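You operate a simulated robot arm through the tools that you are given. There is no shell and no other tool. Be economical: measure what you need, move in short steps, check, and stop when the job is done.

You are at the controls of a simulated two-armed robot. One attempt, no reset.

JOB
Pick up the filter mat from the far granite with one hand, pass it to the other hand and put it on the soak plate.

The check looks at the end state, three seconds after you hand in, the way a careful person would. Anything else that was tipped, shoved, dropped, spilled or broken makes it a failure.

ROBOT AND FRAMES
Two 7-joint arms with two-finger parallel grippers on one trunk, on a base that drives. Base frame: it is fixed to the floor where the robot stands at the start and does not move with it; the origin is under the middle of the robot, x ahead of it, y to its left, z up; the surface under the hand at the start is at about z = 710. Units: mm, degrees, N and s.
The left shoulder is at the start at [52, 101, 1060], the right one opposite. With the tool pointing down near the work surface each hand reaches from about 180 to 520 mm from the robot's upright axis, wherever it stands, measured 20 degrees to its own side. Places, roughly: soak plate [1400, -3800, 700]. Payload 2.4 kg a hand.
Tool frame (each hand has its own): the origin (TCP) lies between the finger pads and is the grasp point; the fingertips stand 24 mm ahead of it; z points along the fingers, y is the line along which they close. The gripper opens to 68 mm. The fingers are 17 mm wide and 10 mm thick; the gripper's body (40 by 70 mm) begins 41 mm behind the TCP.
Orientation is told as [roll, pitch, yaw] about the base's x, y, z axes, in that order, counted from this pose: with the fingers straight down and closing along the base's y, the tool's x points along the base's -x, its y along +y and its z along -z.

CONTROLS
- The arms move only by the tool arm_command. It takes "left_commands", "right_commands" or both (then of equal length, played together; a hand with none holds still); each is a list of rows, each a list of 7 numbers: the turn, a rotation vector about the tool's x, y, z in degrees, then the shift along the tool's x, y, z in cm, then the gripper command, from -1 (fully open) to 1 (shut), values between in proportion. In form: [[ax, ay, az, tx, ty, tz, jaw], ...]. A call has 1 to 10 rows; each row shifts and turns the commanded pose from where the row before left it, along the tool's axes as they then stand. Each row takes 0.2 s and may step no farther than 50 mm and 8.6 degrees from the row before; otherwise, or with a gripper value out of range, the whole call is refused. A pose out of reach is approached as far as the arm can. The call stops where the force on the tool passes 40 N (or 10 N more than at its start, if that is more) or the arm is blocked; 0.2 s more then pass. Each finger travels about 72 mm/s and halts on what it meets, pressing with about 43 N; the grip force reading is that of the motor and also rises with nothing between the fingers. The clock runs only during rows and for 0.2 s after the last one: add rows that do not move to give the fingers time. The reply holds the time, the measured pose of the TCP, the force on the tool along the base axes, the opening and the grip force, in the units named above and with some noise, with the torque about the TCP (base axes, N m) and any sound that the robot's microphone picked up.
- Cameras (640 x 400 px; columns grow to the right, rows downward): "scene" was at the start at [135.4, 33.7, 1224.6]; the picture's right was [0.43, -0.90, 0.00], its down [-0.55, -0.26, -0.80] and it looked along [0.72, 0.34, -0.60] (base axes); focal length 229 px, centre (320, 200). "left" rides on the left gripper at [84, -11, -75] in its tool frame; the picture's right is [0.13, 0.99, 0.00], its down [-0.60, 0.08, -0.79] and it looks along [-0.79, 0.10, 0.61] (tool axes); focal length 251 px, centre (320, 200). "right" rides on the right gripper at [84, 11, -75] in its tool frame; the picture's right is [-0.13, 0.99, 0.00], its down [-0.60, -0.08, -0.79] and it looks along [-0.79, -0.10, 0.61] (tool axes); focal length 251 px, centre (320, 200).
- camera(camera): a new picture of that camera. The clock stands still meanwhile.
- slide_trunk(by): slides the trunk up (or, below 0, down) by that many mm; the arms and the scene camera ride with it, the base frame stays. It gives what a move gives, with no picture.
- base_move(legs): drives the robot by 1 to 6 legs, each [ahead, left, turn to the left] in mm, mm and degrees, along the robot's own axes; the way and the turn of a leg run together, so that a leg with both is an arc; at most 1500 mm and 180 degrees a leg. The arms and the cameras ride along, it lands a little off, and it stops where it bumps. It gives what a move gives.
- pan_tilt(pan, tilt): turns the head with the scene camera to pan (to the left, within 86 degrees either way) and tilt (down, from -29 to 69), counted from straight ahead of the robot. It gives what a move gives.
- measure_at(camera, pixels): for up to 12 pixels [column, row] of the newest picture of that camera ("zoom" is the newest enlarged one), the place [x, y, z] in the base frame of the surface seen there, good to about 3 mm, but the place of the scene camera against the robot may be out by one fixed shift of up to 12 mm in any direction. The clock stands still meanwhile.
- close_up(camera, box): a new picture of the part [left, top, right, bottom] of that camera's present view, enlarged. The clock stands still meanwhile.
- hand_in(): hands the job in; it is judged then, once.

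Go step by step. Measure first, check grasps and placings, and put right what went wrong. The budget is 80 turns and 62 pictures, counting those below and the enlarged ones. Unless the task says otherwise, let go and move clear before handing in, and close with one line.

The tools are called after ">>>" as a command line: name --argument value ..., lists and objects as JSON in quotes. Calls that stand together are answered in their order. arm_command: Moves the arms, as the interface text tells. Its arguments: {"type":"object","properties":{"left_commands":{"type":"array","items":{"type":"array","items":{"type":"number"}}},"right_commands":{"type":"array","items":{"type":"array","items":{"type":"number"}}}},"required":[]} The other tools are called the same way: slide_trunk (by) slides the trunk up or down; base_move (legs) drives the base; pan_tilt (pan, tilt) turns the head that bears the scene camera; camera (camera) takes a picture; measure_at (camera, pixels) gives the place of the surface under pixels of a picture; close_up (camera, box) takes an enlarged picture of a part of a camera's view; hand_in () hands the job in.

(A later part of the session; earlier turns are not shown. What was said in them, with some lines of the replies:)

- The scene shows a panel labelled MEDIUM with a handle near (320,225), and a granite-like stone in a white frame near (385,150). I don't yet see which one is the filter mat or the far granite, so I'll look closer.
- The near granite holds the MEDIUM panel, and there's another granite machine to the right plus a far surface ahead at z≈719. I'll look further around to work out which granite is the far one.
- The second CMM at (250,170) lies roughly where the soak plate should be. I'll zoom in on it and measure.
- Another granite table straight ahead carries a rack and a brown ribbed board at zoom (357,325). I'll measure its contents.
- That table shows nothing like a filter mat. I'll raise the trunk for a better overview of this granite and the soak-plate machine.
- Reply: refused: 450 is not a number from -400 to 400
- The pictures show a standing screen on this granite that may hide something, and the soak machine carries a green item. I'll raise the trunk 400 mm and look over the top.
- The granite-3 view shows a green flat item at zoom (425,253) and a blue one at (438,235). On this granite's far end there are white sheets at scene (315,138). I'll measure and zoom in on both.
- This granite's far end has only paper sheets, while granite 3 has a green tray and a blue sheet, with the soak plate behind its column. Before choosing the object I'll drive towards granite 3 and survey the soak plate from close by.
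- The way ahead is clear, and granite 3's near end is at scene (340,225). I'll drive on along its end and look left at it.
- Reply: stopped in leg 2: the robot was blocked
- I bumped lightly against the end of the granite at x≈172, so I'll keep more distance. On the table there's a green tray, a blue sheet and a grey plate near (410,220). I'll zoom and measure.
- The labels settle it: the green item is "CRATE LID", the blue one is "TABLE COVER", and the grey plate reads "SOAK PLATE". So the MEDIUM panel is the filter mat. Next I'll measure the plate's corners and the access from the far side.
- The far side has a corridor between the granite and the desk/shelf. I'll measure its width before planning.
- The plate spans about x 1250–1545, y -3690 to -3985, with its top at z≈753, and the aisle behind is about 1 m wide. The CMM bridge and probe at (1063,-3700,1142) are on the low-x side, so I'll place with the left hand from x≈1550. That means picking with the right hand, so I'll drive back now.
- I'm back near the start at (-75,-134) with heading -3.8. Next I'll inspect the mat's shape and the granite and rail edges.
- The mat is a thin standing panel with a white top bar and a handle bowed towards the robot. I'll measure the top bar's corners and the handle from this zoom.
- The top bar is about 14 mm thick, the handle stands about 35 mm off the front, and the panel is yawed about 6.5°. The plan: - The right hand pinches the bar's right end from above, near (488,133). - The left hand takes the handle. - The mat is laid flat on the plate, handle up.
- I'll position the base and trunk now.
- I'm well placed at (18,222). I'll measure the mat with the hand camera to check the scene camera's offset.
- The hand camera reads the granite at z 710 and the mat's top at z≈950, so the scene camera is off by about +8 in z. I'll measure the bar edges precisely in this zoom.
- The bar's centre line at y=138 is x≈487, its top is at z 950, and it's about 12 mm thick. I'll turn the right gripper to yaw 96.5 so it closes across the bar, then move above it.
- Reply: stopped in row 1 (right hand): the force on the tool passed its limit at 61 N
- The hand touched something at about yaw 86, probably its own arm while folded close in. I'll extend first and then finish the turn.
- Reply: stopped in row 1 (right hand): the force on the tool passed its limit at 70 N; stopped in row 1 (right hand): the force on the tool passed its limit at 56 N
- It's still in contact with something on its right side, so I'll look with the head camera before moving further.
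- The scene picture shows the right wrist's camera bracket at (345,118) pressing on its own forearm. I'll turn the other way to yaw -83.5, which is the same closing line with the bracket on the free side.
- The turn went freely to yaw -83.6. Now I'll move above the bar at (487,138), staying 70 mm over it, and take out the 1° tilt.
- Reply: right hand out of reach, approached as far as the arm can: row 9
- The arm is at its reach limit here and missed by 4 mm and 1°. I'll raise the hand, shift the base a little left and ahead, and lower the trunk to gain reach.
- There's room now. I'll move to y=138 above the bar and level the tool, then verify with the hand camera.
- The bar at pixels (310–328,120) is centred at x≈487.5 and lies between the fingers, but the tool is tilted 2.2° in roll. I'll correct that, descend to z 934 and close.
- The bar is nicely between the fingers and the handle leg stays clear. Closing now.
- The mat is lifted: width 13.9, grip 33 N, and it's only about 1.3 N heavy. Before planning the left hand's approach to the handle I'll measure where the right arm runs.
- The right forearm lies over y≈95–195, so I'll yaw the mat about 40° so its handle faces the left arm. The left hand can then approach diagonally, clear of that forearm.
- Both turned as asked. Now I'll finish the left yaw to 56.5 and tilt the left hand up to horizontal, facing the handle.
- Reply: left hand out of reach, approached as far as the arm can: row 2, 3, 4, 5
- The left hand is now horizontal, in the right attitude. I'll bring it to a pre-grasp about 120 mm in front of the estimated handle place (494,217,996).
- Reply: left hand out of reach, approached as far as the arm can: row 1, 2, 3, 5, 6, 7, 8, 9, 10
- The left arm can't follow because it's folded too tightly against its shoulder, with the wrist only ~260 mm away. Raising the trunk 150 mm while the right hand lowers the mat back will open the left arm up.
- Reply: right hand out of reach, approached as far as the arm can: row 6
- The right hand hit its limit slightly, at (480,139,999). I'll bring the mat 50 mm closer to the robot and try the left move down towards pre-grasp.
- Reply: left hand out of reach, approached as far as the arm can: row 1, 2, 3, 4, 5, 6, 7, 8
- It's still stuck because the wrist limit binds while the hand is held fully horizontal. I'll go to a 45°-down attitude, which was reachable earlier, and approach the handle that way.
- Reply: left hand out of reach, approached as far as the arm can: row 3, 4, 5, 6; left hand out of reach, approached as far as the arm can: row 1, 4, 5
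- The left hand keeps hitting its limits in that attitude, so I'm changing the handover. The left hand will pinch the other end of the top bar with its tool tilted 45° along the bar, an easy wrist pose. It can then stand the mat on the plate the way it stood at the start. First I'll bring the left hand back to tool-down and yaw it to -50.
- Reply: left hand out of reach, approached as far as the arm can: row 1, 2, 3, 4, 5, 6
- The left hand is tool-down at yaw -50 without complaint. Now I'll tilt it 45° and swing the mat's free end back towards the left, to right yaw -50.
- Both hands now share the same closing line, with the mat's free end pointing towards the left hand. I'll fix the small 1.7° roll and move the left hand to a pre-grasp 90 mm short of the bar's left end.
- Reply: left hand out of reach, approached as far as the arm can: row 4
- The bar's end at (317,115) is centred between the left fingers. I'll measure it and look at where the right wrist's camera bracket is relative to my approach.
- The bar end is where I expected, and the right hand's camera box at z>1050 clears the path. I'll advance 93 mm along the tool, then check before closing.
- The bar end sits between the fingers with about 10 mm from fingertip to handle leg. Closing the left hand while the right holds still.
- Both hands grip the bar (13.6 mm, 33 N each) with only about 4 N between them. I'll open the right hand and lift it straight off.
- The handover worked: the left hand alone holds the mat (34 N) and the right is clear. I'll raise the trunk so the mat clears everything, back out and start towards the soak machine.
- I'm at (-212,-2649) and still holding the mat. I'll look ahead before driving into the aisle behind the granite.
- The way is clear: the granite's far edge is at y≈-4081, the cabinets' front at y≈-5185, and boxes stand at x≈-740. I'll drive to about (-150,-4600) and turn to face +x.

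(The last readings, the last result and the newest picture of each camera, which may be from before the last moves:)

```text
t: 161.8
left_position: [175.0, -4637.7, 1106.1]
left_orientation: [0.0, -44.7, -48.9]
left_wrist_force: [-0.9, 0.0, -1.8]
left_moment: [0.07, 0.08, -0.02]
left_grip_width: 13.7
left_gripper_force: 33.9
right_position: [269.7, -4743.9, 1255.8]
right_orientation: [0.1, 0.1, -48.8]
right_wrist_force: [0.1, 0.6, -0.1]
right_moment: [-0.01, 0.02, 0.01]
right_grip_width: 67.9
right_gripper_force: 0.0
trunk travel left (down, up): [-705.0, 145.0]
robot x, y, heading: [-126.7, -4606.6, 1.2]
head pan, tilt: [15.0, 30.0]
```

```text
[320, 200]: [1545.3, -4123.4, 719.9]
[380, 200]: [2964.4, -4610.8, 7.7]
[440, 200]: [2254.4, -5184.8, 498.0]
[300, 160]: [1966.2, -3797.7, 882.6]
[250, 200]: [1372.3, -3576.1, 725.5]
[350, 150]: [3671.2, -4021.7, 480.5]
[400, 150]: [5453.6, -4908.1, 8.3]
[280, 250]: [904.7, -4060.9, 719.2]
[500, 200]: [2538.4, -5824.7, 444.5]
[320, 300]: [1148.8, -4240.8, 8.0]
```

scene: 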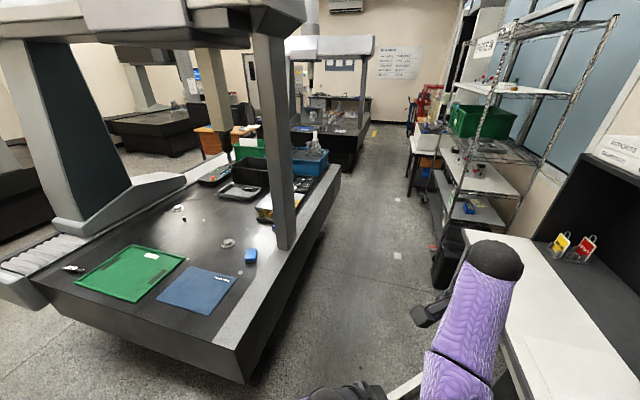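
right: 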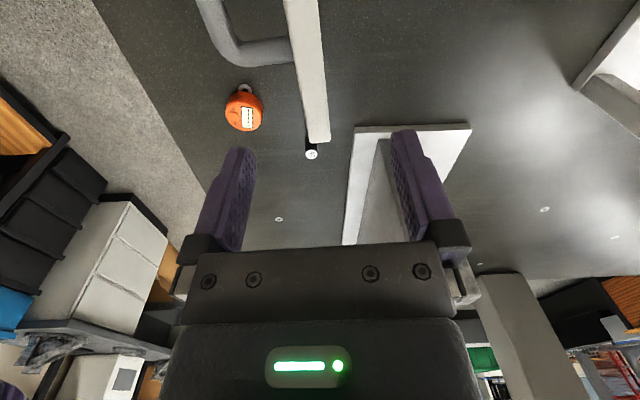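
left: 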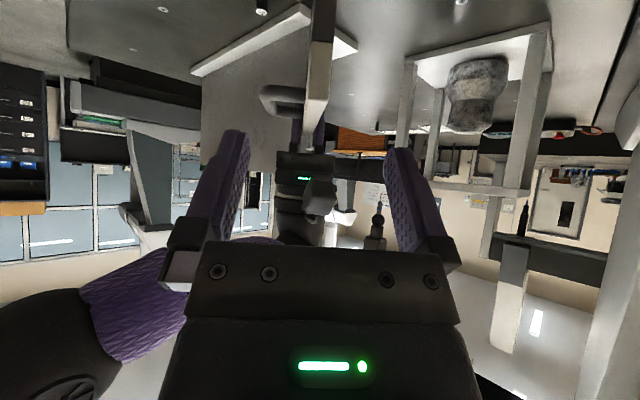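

The aisle is clear: the granite ledge ends at about y -4190 and floor is visible at (320,300). I'll drive along y≈-4640 to x≈1450 and turn to face the plate.

>>> base_move --legs '[[0, -35, -1.2], [800, 0, 0], [770, 0, 0]]'

>>> base_move --legs '[[0, 0, 90]]'

```text
t: 170.4
left_position: [1753.9, -4688.4, 1105.1]
left_orientation: [0.0, -44.8, -51.0]
left_wrist_force: [0.1, 0.7, -2.1]
left_moment: [0.07, 0.04, -0.02]
left_grip_width: 13.8
left_gripper_force: 33.3
right_position: [1841.6, -4799.6, 1255.3]
right_orientation: [0.1, 0.2, -50.9]
right_wrist_force: [0.1, -0.4, -0.2]
right_moment: [-0.03, 0.02, -0.04]
right_grip_width: 67.8
right_gripper_force: 0.0
trunk travel left (down, up): [-705.0, 145.0]
robot x, y, heading: [1450.6, -4645.1, -0.4]
head pan, tilt: [15.0, 30.0]
```

```text
t: 174.7
left_position: [1489.7, -4343.4, 1105.2]
left_orientation: [0.0, -44.8, 40.5]
left_wrist_force: [0.4, -0.1, -2.2]
left_moment: [-0.09, 0.11, -0.01]
left_grip_width: 13.8
left_gripper_force: 33.5
right_position: [1596.5, -4251.2, 1254.1]
right_orientation: [0.0, 0.0, 40.5]
right_wrist_force: [0.7, 0.8, -1.3]
right_moment: [-0.01, 0.01, -0.01]
right_grip_width: 68.1
right_gripper_force: 0.1
trunk travel left (down, up): [-705.0, 145.0]
robot x, y, heading: [1455.4, -4642.8, 90.9]
head pan, tilt: [15.0, 30.0]
```

I'm facing the plate at (1455,-4643). Before closing in I'll look at the plate and the ledge from here.

>>> pan_tilt --pan 12 --tilt 50

>>> camera --camera "scene"

```text
t: 175.5
left_position: [1489.9, -4343.2, 1104.2]
left_orientation: [0.0, -44.7, 40.4]
left_wrist_force: [-0.7, -0.1, -2.2]
left_moment: [-0.06, 0.13, -0.03]
left_grip_width: 13.8
left_gripper_force: 33.8
right_position: [1596.9, -4250.2, 1254.8]
right_orientation: [-0.1, 0.3, 40.5]
right_wrist_force: [-0.1, 0.7, -0.2]
right_moment: [-0.07, 0.01, 0.01]
right_grip_width: 68.1
right_gripper_force: 0.0
trunk travel left (down, up): [-705.0, 145.0]
robot x, y, heading: [1453.0, -4647.0, 90.9]
head pan, tilt: [12.0, 50.0]
```

```text
14 pictures are left
```

scene: 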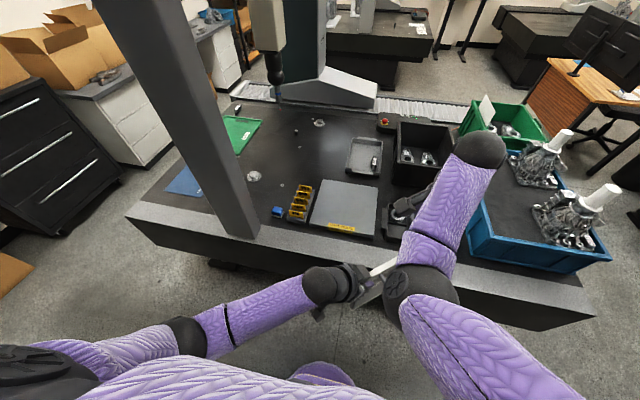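

The plate is visible at (345,205), with flags left of it and a dark tray right of it. I'll measure its corners, the ledge and the tall neighbours.

>>> measure_at --camera "scene" --pixels '[[311, 224], [374, 236], [325, 182], [377, 188], [345, 210], [340, 280], [340, 270], [250, 255], [240, 236], [300, 190], [585, 195], [405, 205]]'

>>> close_up --camera "scene" --box '[250, 140, 450, 300]'

```text
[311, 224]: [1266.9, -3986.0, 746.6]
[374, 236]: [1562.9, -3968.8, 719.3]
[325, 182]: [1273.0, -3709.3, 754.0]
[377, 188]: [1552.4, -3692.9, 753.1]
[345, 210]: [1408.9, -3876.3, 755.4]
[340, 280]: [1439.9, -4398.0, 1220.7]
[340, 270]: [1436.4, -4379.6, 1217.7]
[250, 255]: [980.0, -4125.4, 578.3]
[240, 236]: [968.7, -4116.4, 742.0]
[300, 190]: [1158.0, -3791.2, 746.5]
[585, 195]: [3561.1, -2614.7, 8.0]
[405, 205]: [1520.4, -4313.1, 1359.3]
```

```text
2.50 times, centred on (350, 220) of scene
```

zoom: 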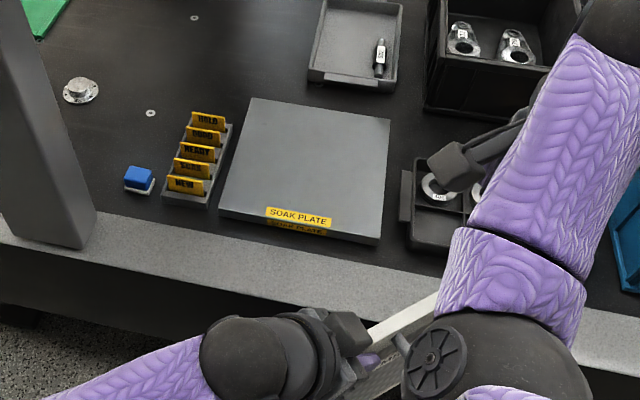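

The plate spans x 1256–1555 and y -3985 to -3690, with a true top of about 746. The ledge face is at y≈-4125, so I'll drive ahead 255 mm.

>>> base_move --legs '[[255, 0, 0]]'

```text
t: 177.3
left_position: [1483.7, -4090.2, 1104.6]
left_orientation: [-0.1, -44.7, 40.9]
left_wrist_force: [0.6, 0.7, -1.8]
left_moment: [-0.09, 0.1, 0.03]
left_grip_width: 13.6
left_gripper_force: 33.8
right_position: [1588.2, -4000.2, 1252.8]
right_orientation: [-0.1, 0.1, 40.9]
right_wrist_force: [0.4, 0.9, 0.1]
right_moment: [-0.05, -0.01, -0.02]
right_grip_width: 68.0
right_gripper_force: 0.1
trunk travel left (down, up): [-705.0, 145.0]
robot x, y, heading: [1450.4, -4396.6, 91.0]
head pan, tilt: [12.0, 50.0]
```

I'm at (1450,-4397). Now I'll shift the left hand 212 mm along its closing axis so the mat's centre comes over the plate at about (1405,-3880).

>>> arm_command --left_commands '[[0, 0, 0, -0.1, 2.5, 0.1, 1], [0, 0, 0, -0.1, 4.0, 0.1, 1], [0, 0, 0, -0.1, 4.2, 0.1, 1], [0, 0, 0, -0.1, 4.2, 0.1, 1], [0, 0, 0, -0.1, 4.0, 0.1, 1], [0, 0, 0, 0, 2.35, 0, 1], [0, 0, 0, 0, 0, 0, 1]]'

>>> camera --camera "scene"

```text
t: 178.9
left_position: [1352.1, -3926.7, 1104.8]
left_orientation: [-0.1, -44.8, 40.9]
left_wrist_force: [-0.2, 0.2, -0.6]
left_moment: [-0.04, 0.09, 0.0]
left_grip_width: 13.8
left_gripper_force: 33.3
right_position: [1588.4, -4001.2, 1253.9]
right_orientation: [0.1, 0.2, 41.1]
right_wrist_force: [0.2, -0.2, 0.8]
right_moment: [0.01, 0.01, 0.03]
right_grip_width: 67.9
right_gripper_force: 0.1
trunk travel left (down, up): [-705.0, 145.0]
robot x, y, heading: [1450.7, -4398.6, 91.2]
head pan, tilt: [12.0, 50.0]
```

```text
12 pictures are left
```

scene: 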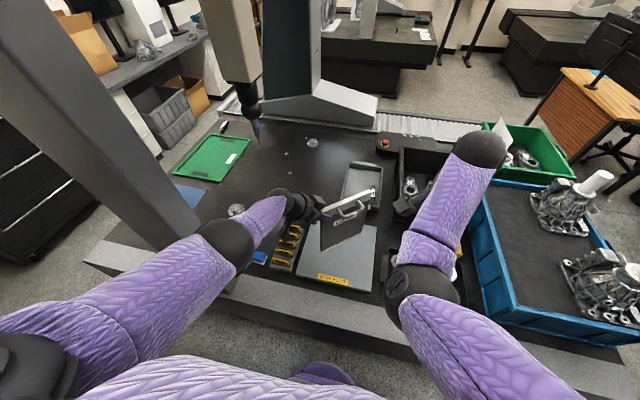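

The mat hangs over the plate at (350,225). I'll lower the trunk 110 mm, leaving about 28 mm of gap, and check the alignment closely.

>>> slide_trunk --by -110

>>> close_up --camera "scene" --box '[250, 170, 410, 310]'

>>> camera --camera "right"

```text
t: 180.3
left_position: [1348.9, -3927.6, 995.2]
left_orientation: [0.0, -44.6, 40.9]
left_wrist_force: [0.3, -0.4, -1.5]
left_moment: [-0.06, 0.08, 0.01]
left_grip_width: 13.8
left_gripper_force: 33.4
right_position: [1589.6, -4001.7, 1144.7]
right_orientation: [0.0, 0.2, 40.9]
right_wrist_force: [-0.2, -0.5, -0.4]
right_moment: [-0.02, 0.0, 0.0]
right_grip_width: 68.1
right_gripper_force: 0.0
trunk travel left (down, up): [-595.0, 255.0]
robot x, y, heading: [1448.2, -4392.7, 91.2]
head pan, tilt: [12.0, 50.0]
```

```text
2.86 times, centred on (330, 240) of scene
```

zoom: 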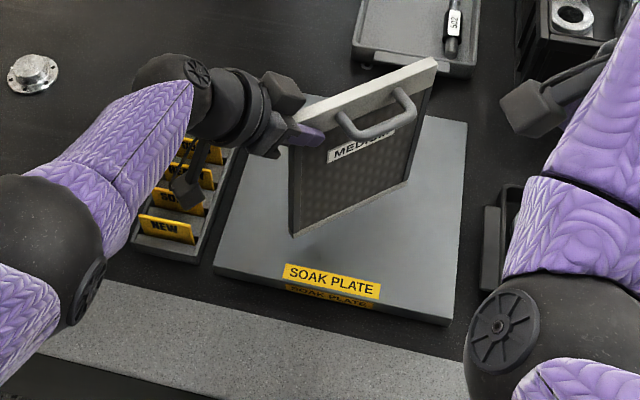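

```text
10 pictures are left
```

right: 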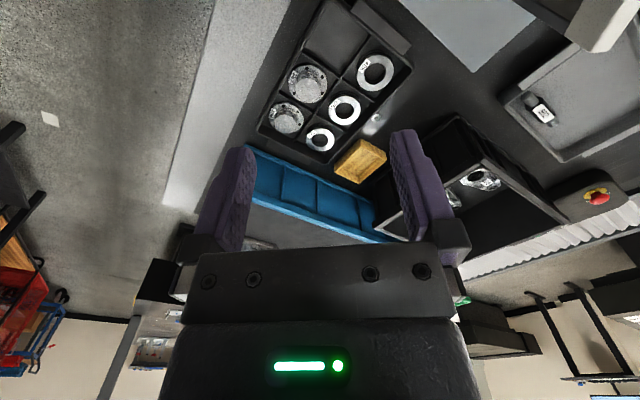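

The mat is square over the plate and well inside its edges, and the left wrist's camera box is ~150 mm above the flags. I'll get the plate height from the right hand camera.

>>> measure_at --camera "right" --pixels '[[440, 15], [470, 30], [490, 20], [480, 50], [400, 110]]'

>>> measure_at --camera "zoom" --pixels '[[296, 232], [408, 185], [295, 250], [410, 200], [330, 260], [300, 140], [435, 60], [260, 200]]'

```text
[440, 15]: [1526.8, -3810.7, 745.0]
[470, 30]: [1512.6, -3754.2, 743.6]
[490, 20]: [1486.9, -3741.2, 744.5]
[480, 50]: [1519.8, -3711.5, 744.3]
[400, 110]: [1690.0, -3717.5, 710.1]
```

```text
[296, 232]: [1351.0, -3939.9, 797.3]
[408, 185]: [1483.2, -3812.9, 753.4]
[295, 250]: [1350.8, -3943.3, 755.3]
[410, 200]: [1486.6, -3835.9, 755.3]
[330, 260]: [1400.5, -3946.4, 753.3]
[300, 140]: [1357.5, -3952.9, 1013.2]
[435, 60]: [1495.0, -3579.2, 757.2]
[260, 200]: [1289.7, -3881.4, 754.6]
```

The plate's true top is z≈744.5, so contact is expected at TCP z≈965. I'll descend 26 mm slowly and then feel for contact.

>>> arm_command --left_commands '[[0, 0, 0, 0.633, 0, 0.64, 1], [0, 0, 0, 0.633, 0, 0.64, 1], [0, 0, 0, 0.422, 0, 0.427, 1], [0, 0, 0, 0.141, 0, 0.142, 1], [0, 0, 0, 0, 0, 0, 1]]'

>>> close_up --camera "scene" --box '[300, 190, 390, 280]'

```text
t: 181.5
left_position: [1354.1, -3933.2, 980.7]
left_orientation: [-0.1, -44.6, 40.8]
left_wrist_force: [-0.1, 0.5, -1.9]
left_moment: [-0.06, 0.11, 0.03]
left_grip_width: 13.6
left_gripper_force: 33.4
left hand out of reach, approached as far as the arm can: row 2, 3
right_position: [1588.7, -4002.1, 1144.6]
right_orientation: [0.0, 0.2, 41.0]
right_wrist_force: [0.7, 0.2, 0.8]
right_moment: [-0.01, 0.06, 0.03]
right_grip_width: 68.0
right_gripper_force: 0.1
trunk travel left (down, up): [-595.0, 255.0]
robot x, y, heading: [1446.1, -4395.4, 91.5]
head pan, tilt: [12.0, 50.0]
```

```text
4.44 times, centred on (345, 235) of scene
```

zoom: 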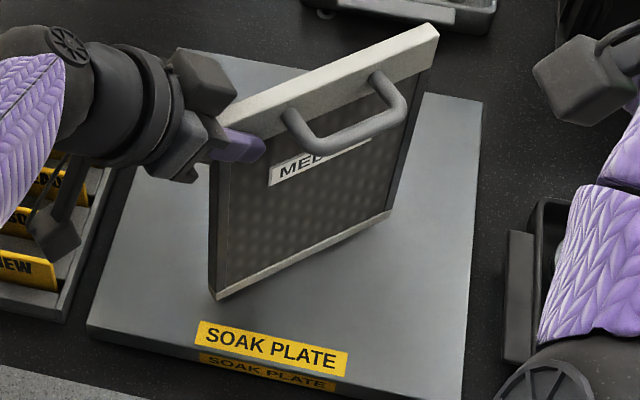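

The arm is at its limit at z 980.7 with the pose still level, so I'll use the trunk for the remaining 13 mm.

>>> slide_trunk --by -13

```text
t: 182.1
left_position: [1353.8, -3932.6, 967.5]
left_orientation: [0.1, -44.8, 40.9]
left_wrist_force: [1.4, 0.0, 3.8]
left_moment: [0.48, -0.7, -0.07]
left_grip_width: 13.9
left_gripper_force: 33.8
right_position: [1590.1, -4001.8, 1132.9]
right_orientation: [0.1, 0.2, 41.0]
right_wrist_force: [0.3, -0.6, 1.1]
right_moment: [-0.01, 0.05, -0.01]
right_grip_width: 67.9
right_gripper_force: 0.0
trunk travel left (down, up): [-582.0, 268.0]
robot x, y, heading: [1447.5, -4392.4, 91.4]
head pan, tilt: [12.0, 50.0]
```

The right bottom corner is touching first: +5.7 N, with a moment placing it ~170 mm along the bar, so the mat sags about 1° in its own plane. I'll rotate the tool 1° to level it and lower another 2 mm.

>>> arm_command --left_commands '[[0, -0.5, 0, 0, 0, 0, 1], [0, -0.5, 0, 0, 0, 0, 1], [0, 0, 0, 0, 0, 0, 1]]'

>>> slide_trunk --by -2

```text
t: 182.9
left_position: [1353.8, -3935.1, 967.5]
left_orientation: [0.1, -45.7, 40.9]
left_wrist_force: [-3.4, -2.7, 9.5]
left_moment: [-0.6, 0.82, 0.0]
left_grip_width: 13.8
left_gripper_force: 33.5
right_position: [1589.4, -4001.6, 1131.0]
right_orientation: [0.1, 0.0, 41.0]
right_wrist_force: [0.0, 0.7, 0.1]
right_moment: [-0.03, 0.01, 0.03]
right_grip_width: 68.0
right_gripper_force: 0.1
trunk travel left (down, up): [-582.0, 268.0]
robot x, y, heading: [1450.9, -4395.5, 91.2]
head pan, tilt: [12.0, 50.0]
```

```text
t: 183.5
left_position: [1354.1, -3933.0, 967.0]
left_orientation: [0.2, -45.9, 40.8]
left_wrist_force: [-1.0, -0.9, 23.0]
left_moment: [-0.3, 0.39, -0.01]
left_grip_width: 14.0
left_gripper_force: 33.2
right_position: [1590.5, -4002.1, 1129.5]
right_orientation: [0.0, 0.0, 40.9]
right_wrist_force: [-0.4, -0.9, 0.1]
right_moment: [-0.02, 0.02, 0.03]
right_grip_width: 67.9
right_gripper_force: 0.0
trunk travel left (down, up): [-580.0, 270.0]
robot x, y, heading: [1448.6, -4400.1, 91.3]
head pan, tilt: [12.0, 50.0]
```

Both bottom corners now bear (23 N, no sideways moment), so the mat stands level. I'll ease off 2 mm and open the fingers only slightly, so they still guard it while I check that it stands.

>>> slide_trunk --by 2

>>> arm_command --left_commands '[[0, 0, 0, 0, 0, 0, 0.55], [0, 0, 0, 0, 0, 0, 0.48], [0, 0, 0, 0, 0, 0, 0.42], [0, 0, 0, 0, 0, 0, 0.36], [0, 0, 0, 0, 0, 0, 0.36], [0, 0, 0, 0, 0, 0, 0.36]]'

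>>> close_up --camera "scene" --box '[300, 190, 390, 280]'

>>> close_up --camera "left" --box '[180, 20, 460, 260]'

```text
t: 184.0
left_position: [1354.2, -3933.1, 966.6]
left_orientation: [-0.1, -45.8, 41.0]
left_wrist_force: [2.1, 2.2, 8.1]
left_moment: [0.32, -0.11, 0.0]
left_grip_width: 13.9
left_gripper_force: 33.4
right_position: [1590.3, -4002.5, 1131.4]
right_orientation: [-0.1, 0.2, 40.9]
right_wrist_force: [0.2, -0.5, 0.5]
right_moment: [0.0, 0.02, 0.0]
right_grip_width: 67.8
right_gripper_force: 0.1
trunk travel left (down, up): [-582.0, 268.0]
robot x, y, heading: [1446.8, -4393.9, 91.2]
head pan, tilt: [12.0, 50.0]
```

```text
t: 185.4
left_position: [1353.7, -3934.3, 967.6]
left_orientation: [0.0, -45.7, 41.0]
left_wrist_force: [-0.2, 0.3, 0.6]
left_moment: [0.02, -0.02, 0.03]
left_grip_width: 21.9
left_gripper_force: 0.1
right_position: [1589.8, -4001.1, 1131.0]
right_orientation: [0.0, 0.3, 40.9]
right_wrist_force: [-0.4, -0.5, 1.6]
right_moment: [-0.01, 0.01, 0.01]
right_grip_width: 68.2
right_gripper_force: 0.0
trunk travel left (down, up): [-582.0, 268.0]
robot x, y, heading: [1449.3, -4394.6, 91.6]
head pan, tilt: [12.0, 50.0]
```

```text
4.44 times, centred on (345, 235) of scene
```

zoom: 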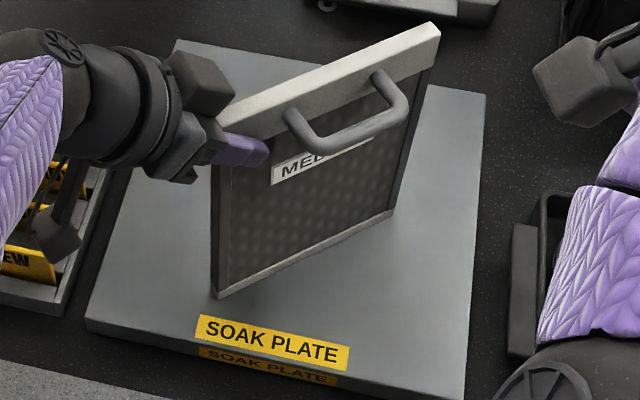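

```text
1.67 times, centred on (320, 140) of left
```

zoom: 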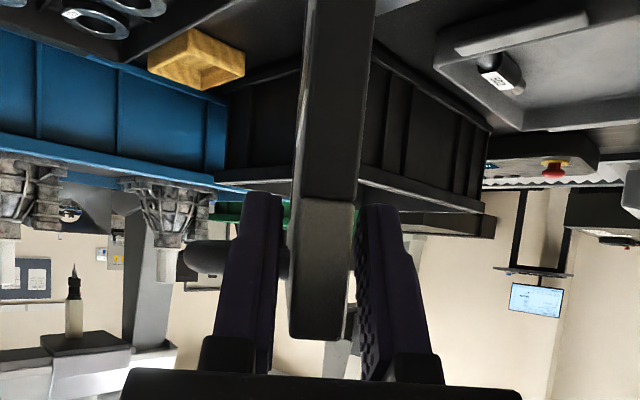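

The fingers are 21.9 mm apart, with a visible gap on both sides of the bar and no force, so the mat stands by itself. I'll open fully and back straight out along the tool axis.

>>> arm_command --left_commands '[[0, 0, 0, 0, 0, 0, 0], [0, 0, 0, 0, 0, 0, -0.5], [0, 0, 0, 0, 0, 0, -1], [0, 0, 0, 0, 0, 0, -1], [0, 0, 0, 0, 0, 0, -1]]'

>>> close_up --camera "left" --box '[180, 20, 460, 260]'

```text
t: 186.6
left_position: [1354.8, -3934.1, 967.6]
left_orientation: [0.0, -45.6, 40.9]
left_wrist_force: [0.1, 0.8, 0.2]
left_moment: [-0.01, 0.0, -0.02]
left_grip_width: 68.0
left_gripper_force: 0.0
right_position: [1589.5, -4000.6, 1131.3]
right_orientation: [0.1, 0.2, 41.0]
right_wrist_force: [-0.5, -0.8, 0.1]
right_moment: [-0.01, 0.0, -0.01]
right_grip_width: 67.9
right_gripper_force: 0.1
trunk travel left (down, up): [-582.0, 268.0]
robot x, y, heading: [1446.0, -4393.9, 91.3]
head pan, tilt: [12.0, 50.0]
```

```text
1.67 times, centred on (320, 140) of left
```

zoom: 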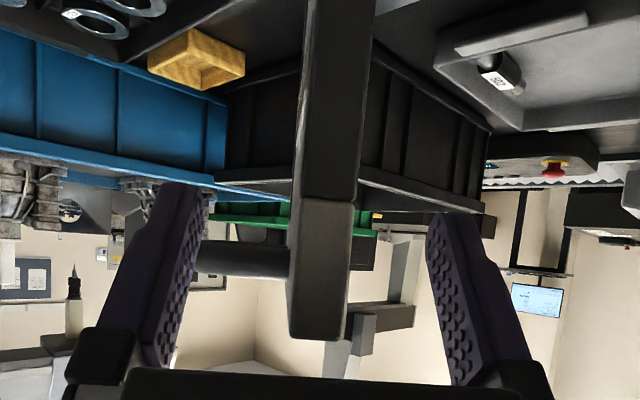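

The mat stands untouched between wide-open fingers. I'll withdraw along the tool axis in small steps.

>>> arm_command --left_commands '[[0, 0, 0, 0, 0, -1.5, -1], [0, 0, 0, 0, 0, -1.5, -1], [0, 0, 0, 0, 0, -2, -1], [0, 0, 0, 0, 0, -2, -1], [0, 0, 0, 0, 0, -2, -1], [0, 0, 0, 0, 0, -2, -1], [0, 0, 0, 0, 0, 0, -1]]'

>>> close_up --camera "scene" --box '[250, 170, 410, 310]'

```text
t: 188.2
left_position: [1292.8, -3984.8, 1044.4]
left_orientation: [0.0, -45.7, 40.9]
left_wrist_force: [0.1, 0.1, 0.3]
left_moment: [0.01, 0.03, -0.03]
left_grip_width: 68.0
left_gripper_force: 0.1
right_position: [1588.0, -4001.1, 1131.2]
right_orientation: [0.0, 0.3, 41.0]
right_wrist_force: [-0.8, 0.7, -0.3]
right_moment: [-0.01, 0.0, -0.03]
right_grip_width: 68.1
right_gripper_force: 0.0
trunk travel left (down, up): [-582.0, 268.0]
robot x, y, heading: [1447.8, -4396.5, 91.2]
head pan, tilt: [12.0, 50.0]
```

```text
2.86 times, centred on (330, 240) of scene
```

zoom: 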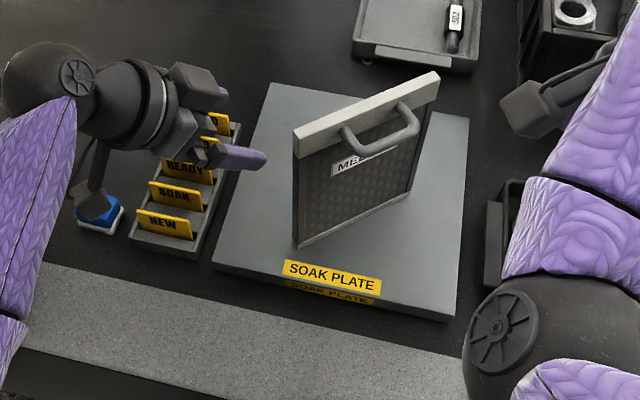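

The mat stands free on the plate and the left hand is about 50 mm clear of its end. I'll raise the trunk, back the robot off and take a final look.

>>> slide_trunk --by 200

>>> base_move --legs '[[-230, 0, 0]]'

>>> close_up --camera "scene" --box '[220, 100, 460, 250]'

```text
t: 190.3
left_position: [1294.0, -3983.5, 1244.5]
left_orientation: [0.0, -45.7, 40.9]
left_wrist_force: [0.1, -0.3, 1.1]
left_moment: [-0.03, 0.0, 0.04]
left_grip_width: 68.4
left_gripper_force: 0.0
right_position: [1589.1, -4000.5, 1331.0]
right_orientation: [0.0, 0.2, 41.0]
right_wrist_force: [0.7, 1.2, -1.4]
right_moment: [0.03, -0.01, -0.03]
right_grip_width: 68.0
right_gripper_force: 0.1
trunk travel left (down, up): [-782.0, 68.0]
robot x, y, heading: [1443.9, -4394.4, 91.5]
head pan, tilt: [12.0, 50.0]
```

```text
t: 192.1
left_position: [1297.7, -4217.3, 1245.2]
left_orientation: [0.0, -45.7, 41.1]
left_wrist_force: [0.4, 0.5, -0.7]
left_moment: [-0.02, 0.0, 0.01]
left_grip_width: 68.3
left_gripper_force: 0.1
right_position: [1593.4, -4232.8, 1332.0]
right_orientation: [0.0, 0.2, 41.2]
right_wrist_force: [-0.2, -0.3, 0.2]
right_moment: [-0.02, 0.0, -0.04]
right_grip_width: 67.9
right_gripper_force: 0.0
trunk travel left (down, up): [-782.0, 68.0]
robot x, y, heading: [1452.1, -4625.6, 91.7]
head pan, tilt: [12.0, 50.0]
```

```text
2.67 times, centred on (340, 175) of scene
```

zoom: 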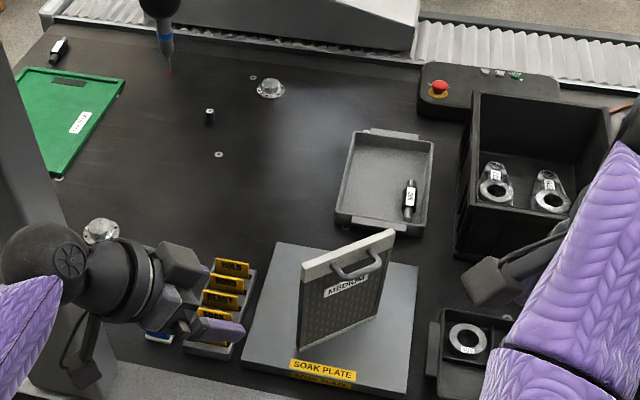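

The final picture shows the mat standing steadily on the soak plate at (345,290), with its surroundings undisturbed and both hands clear. Handing in.

>>> hand_in

```text
The job is handed in.
```

The filter mat (the panel labelled MEDIUM) was picked up with the right hand and passed in the air to the left. It now stands upright, unsupported, on the soak plate.
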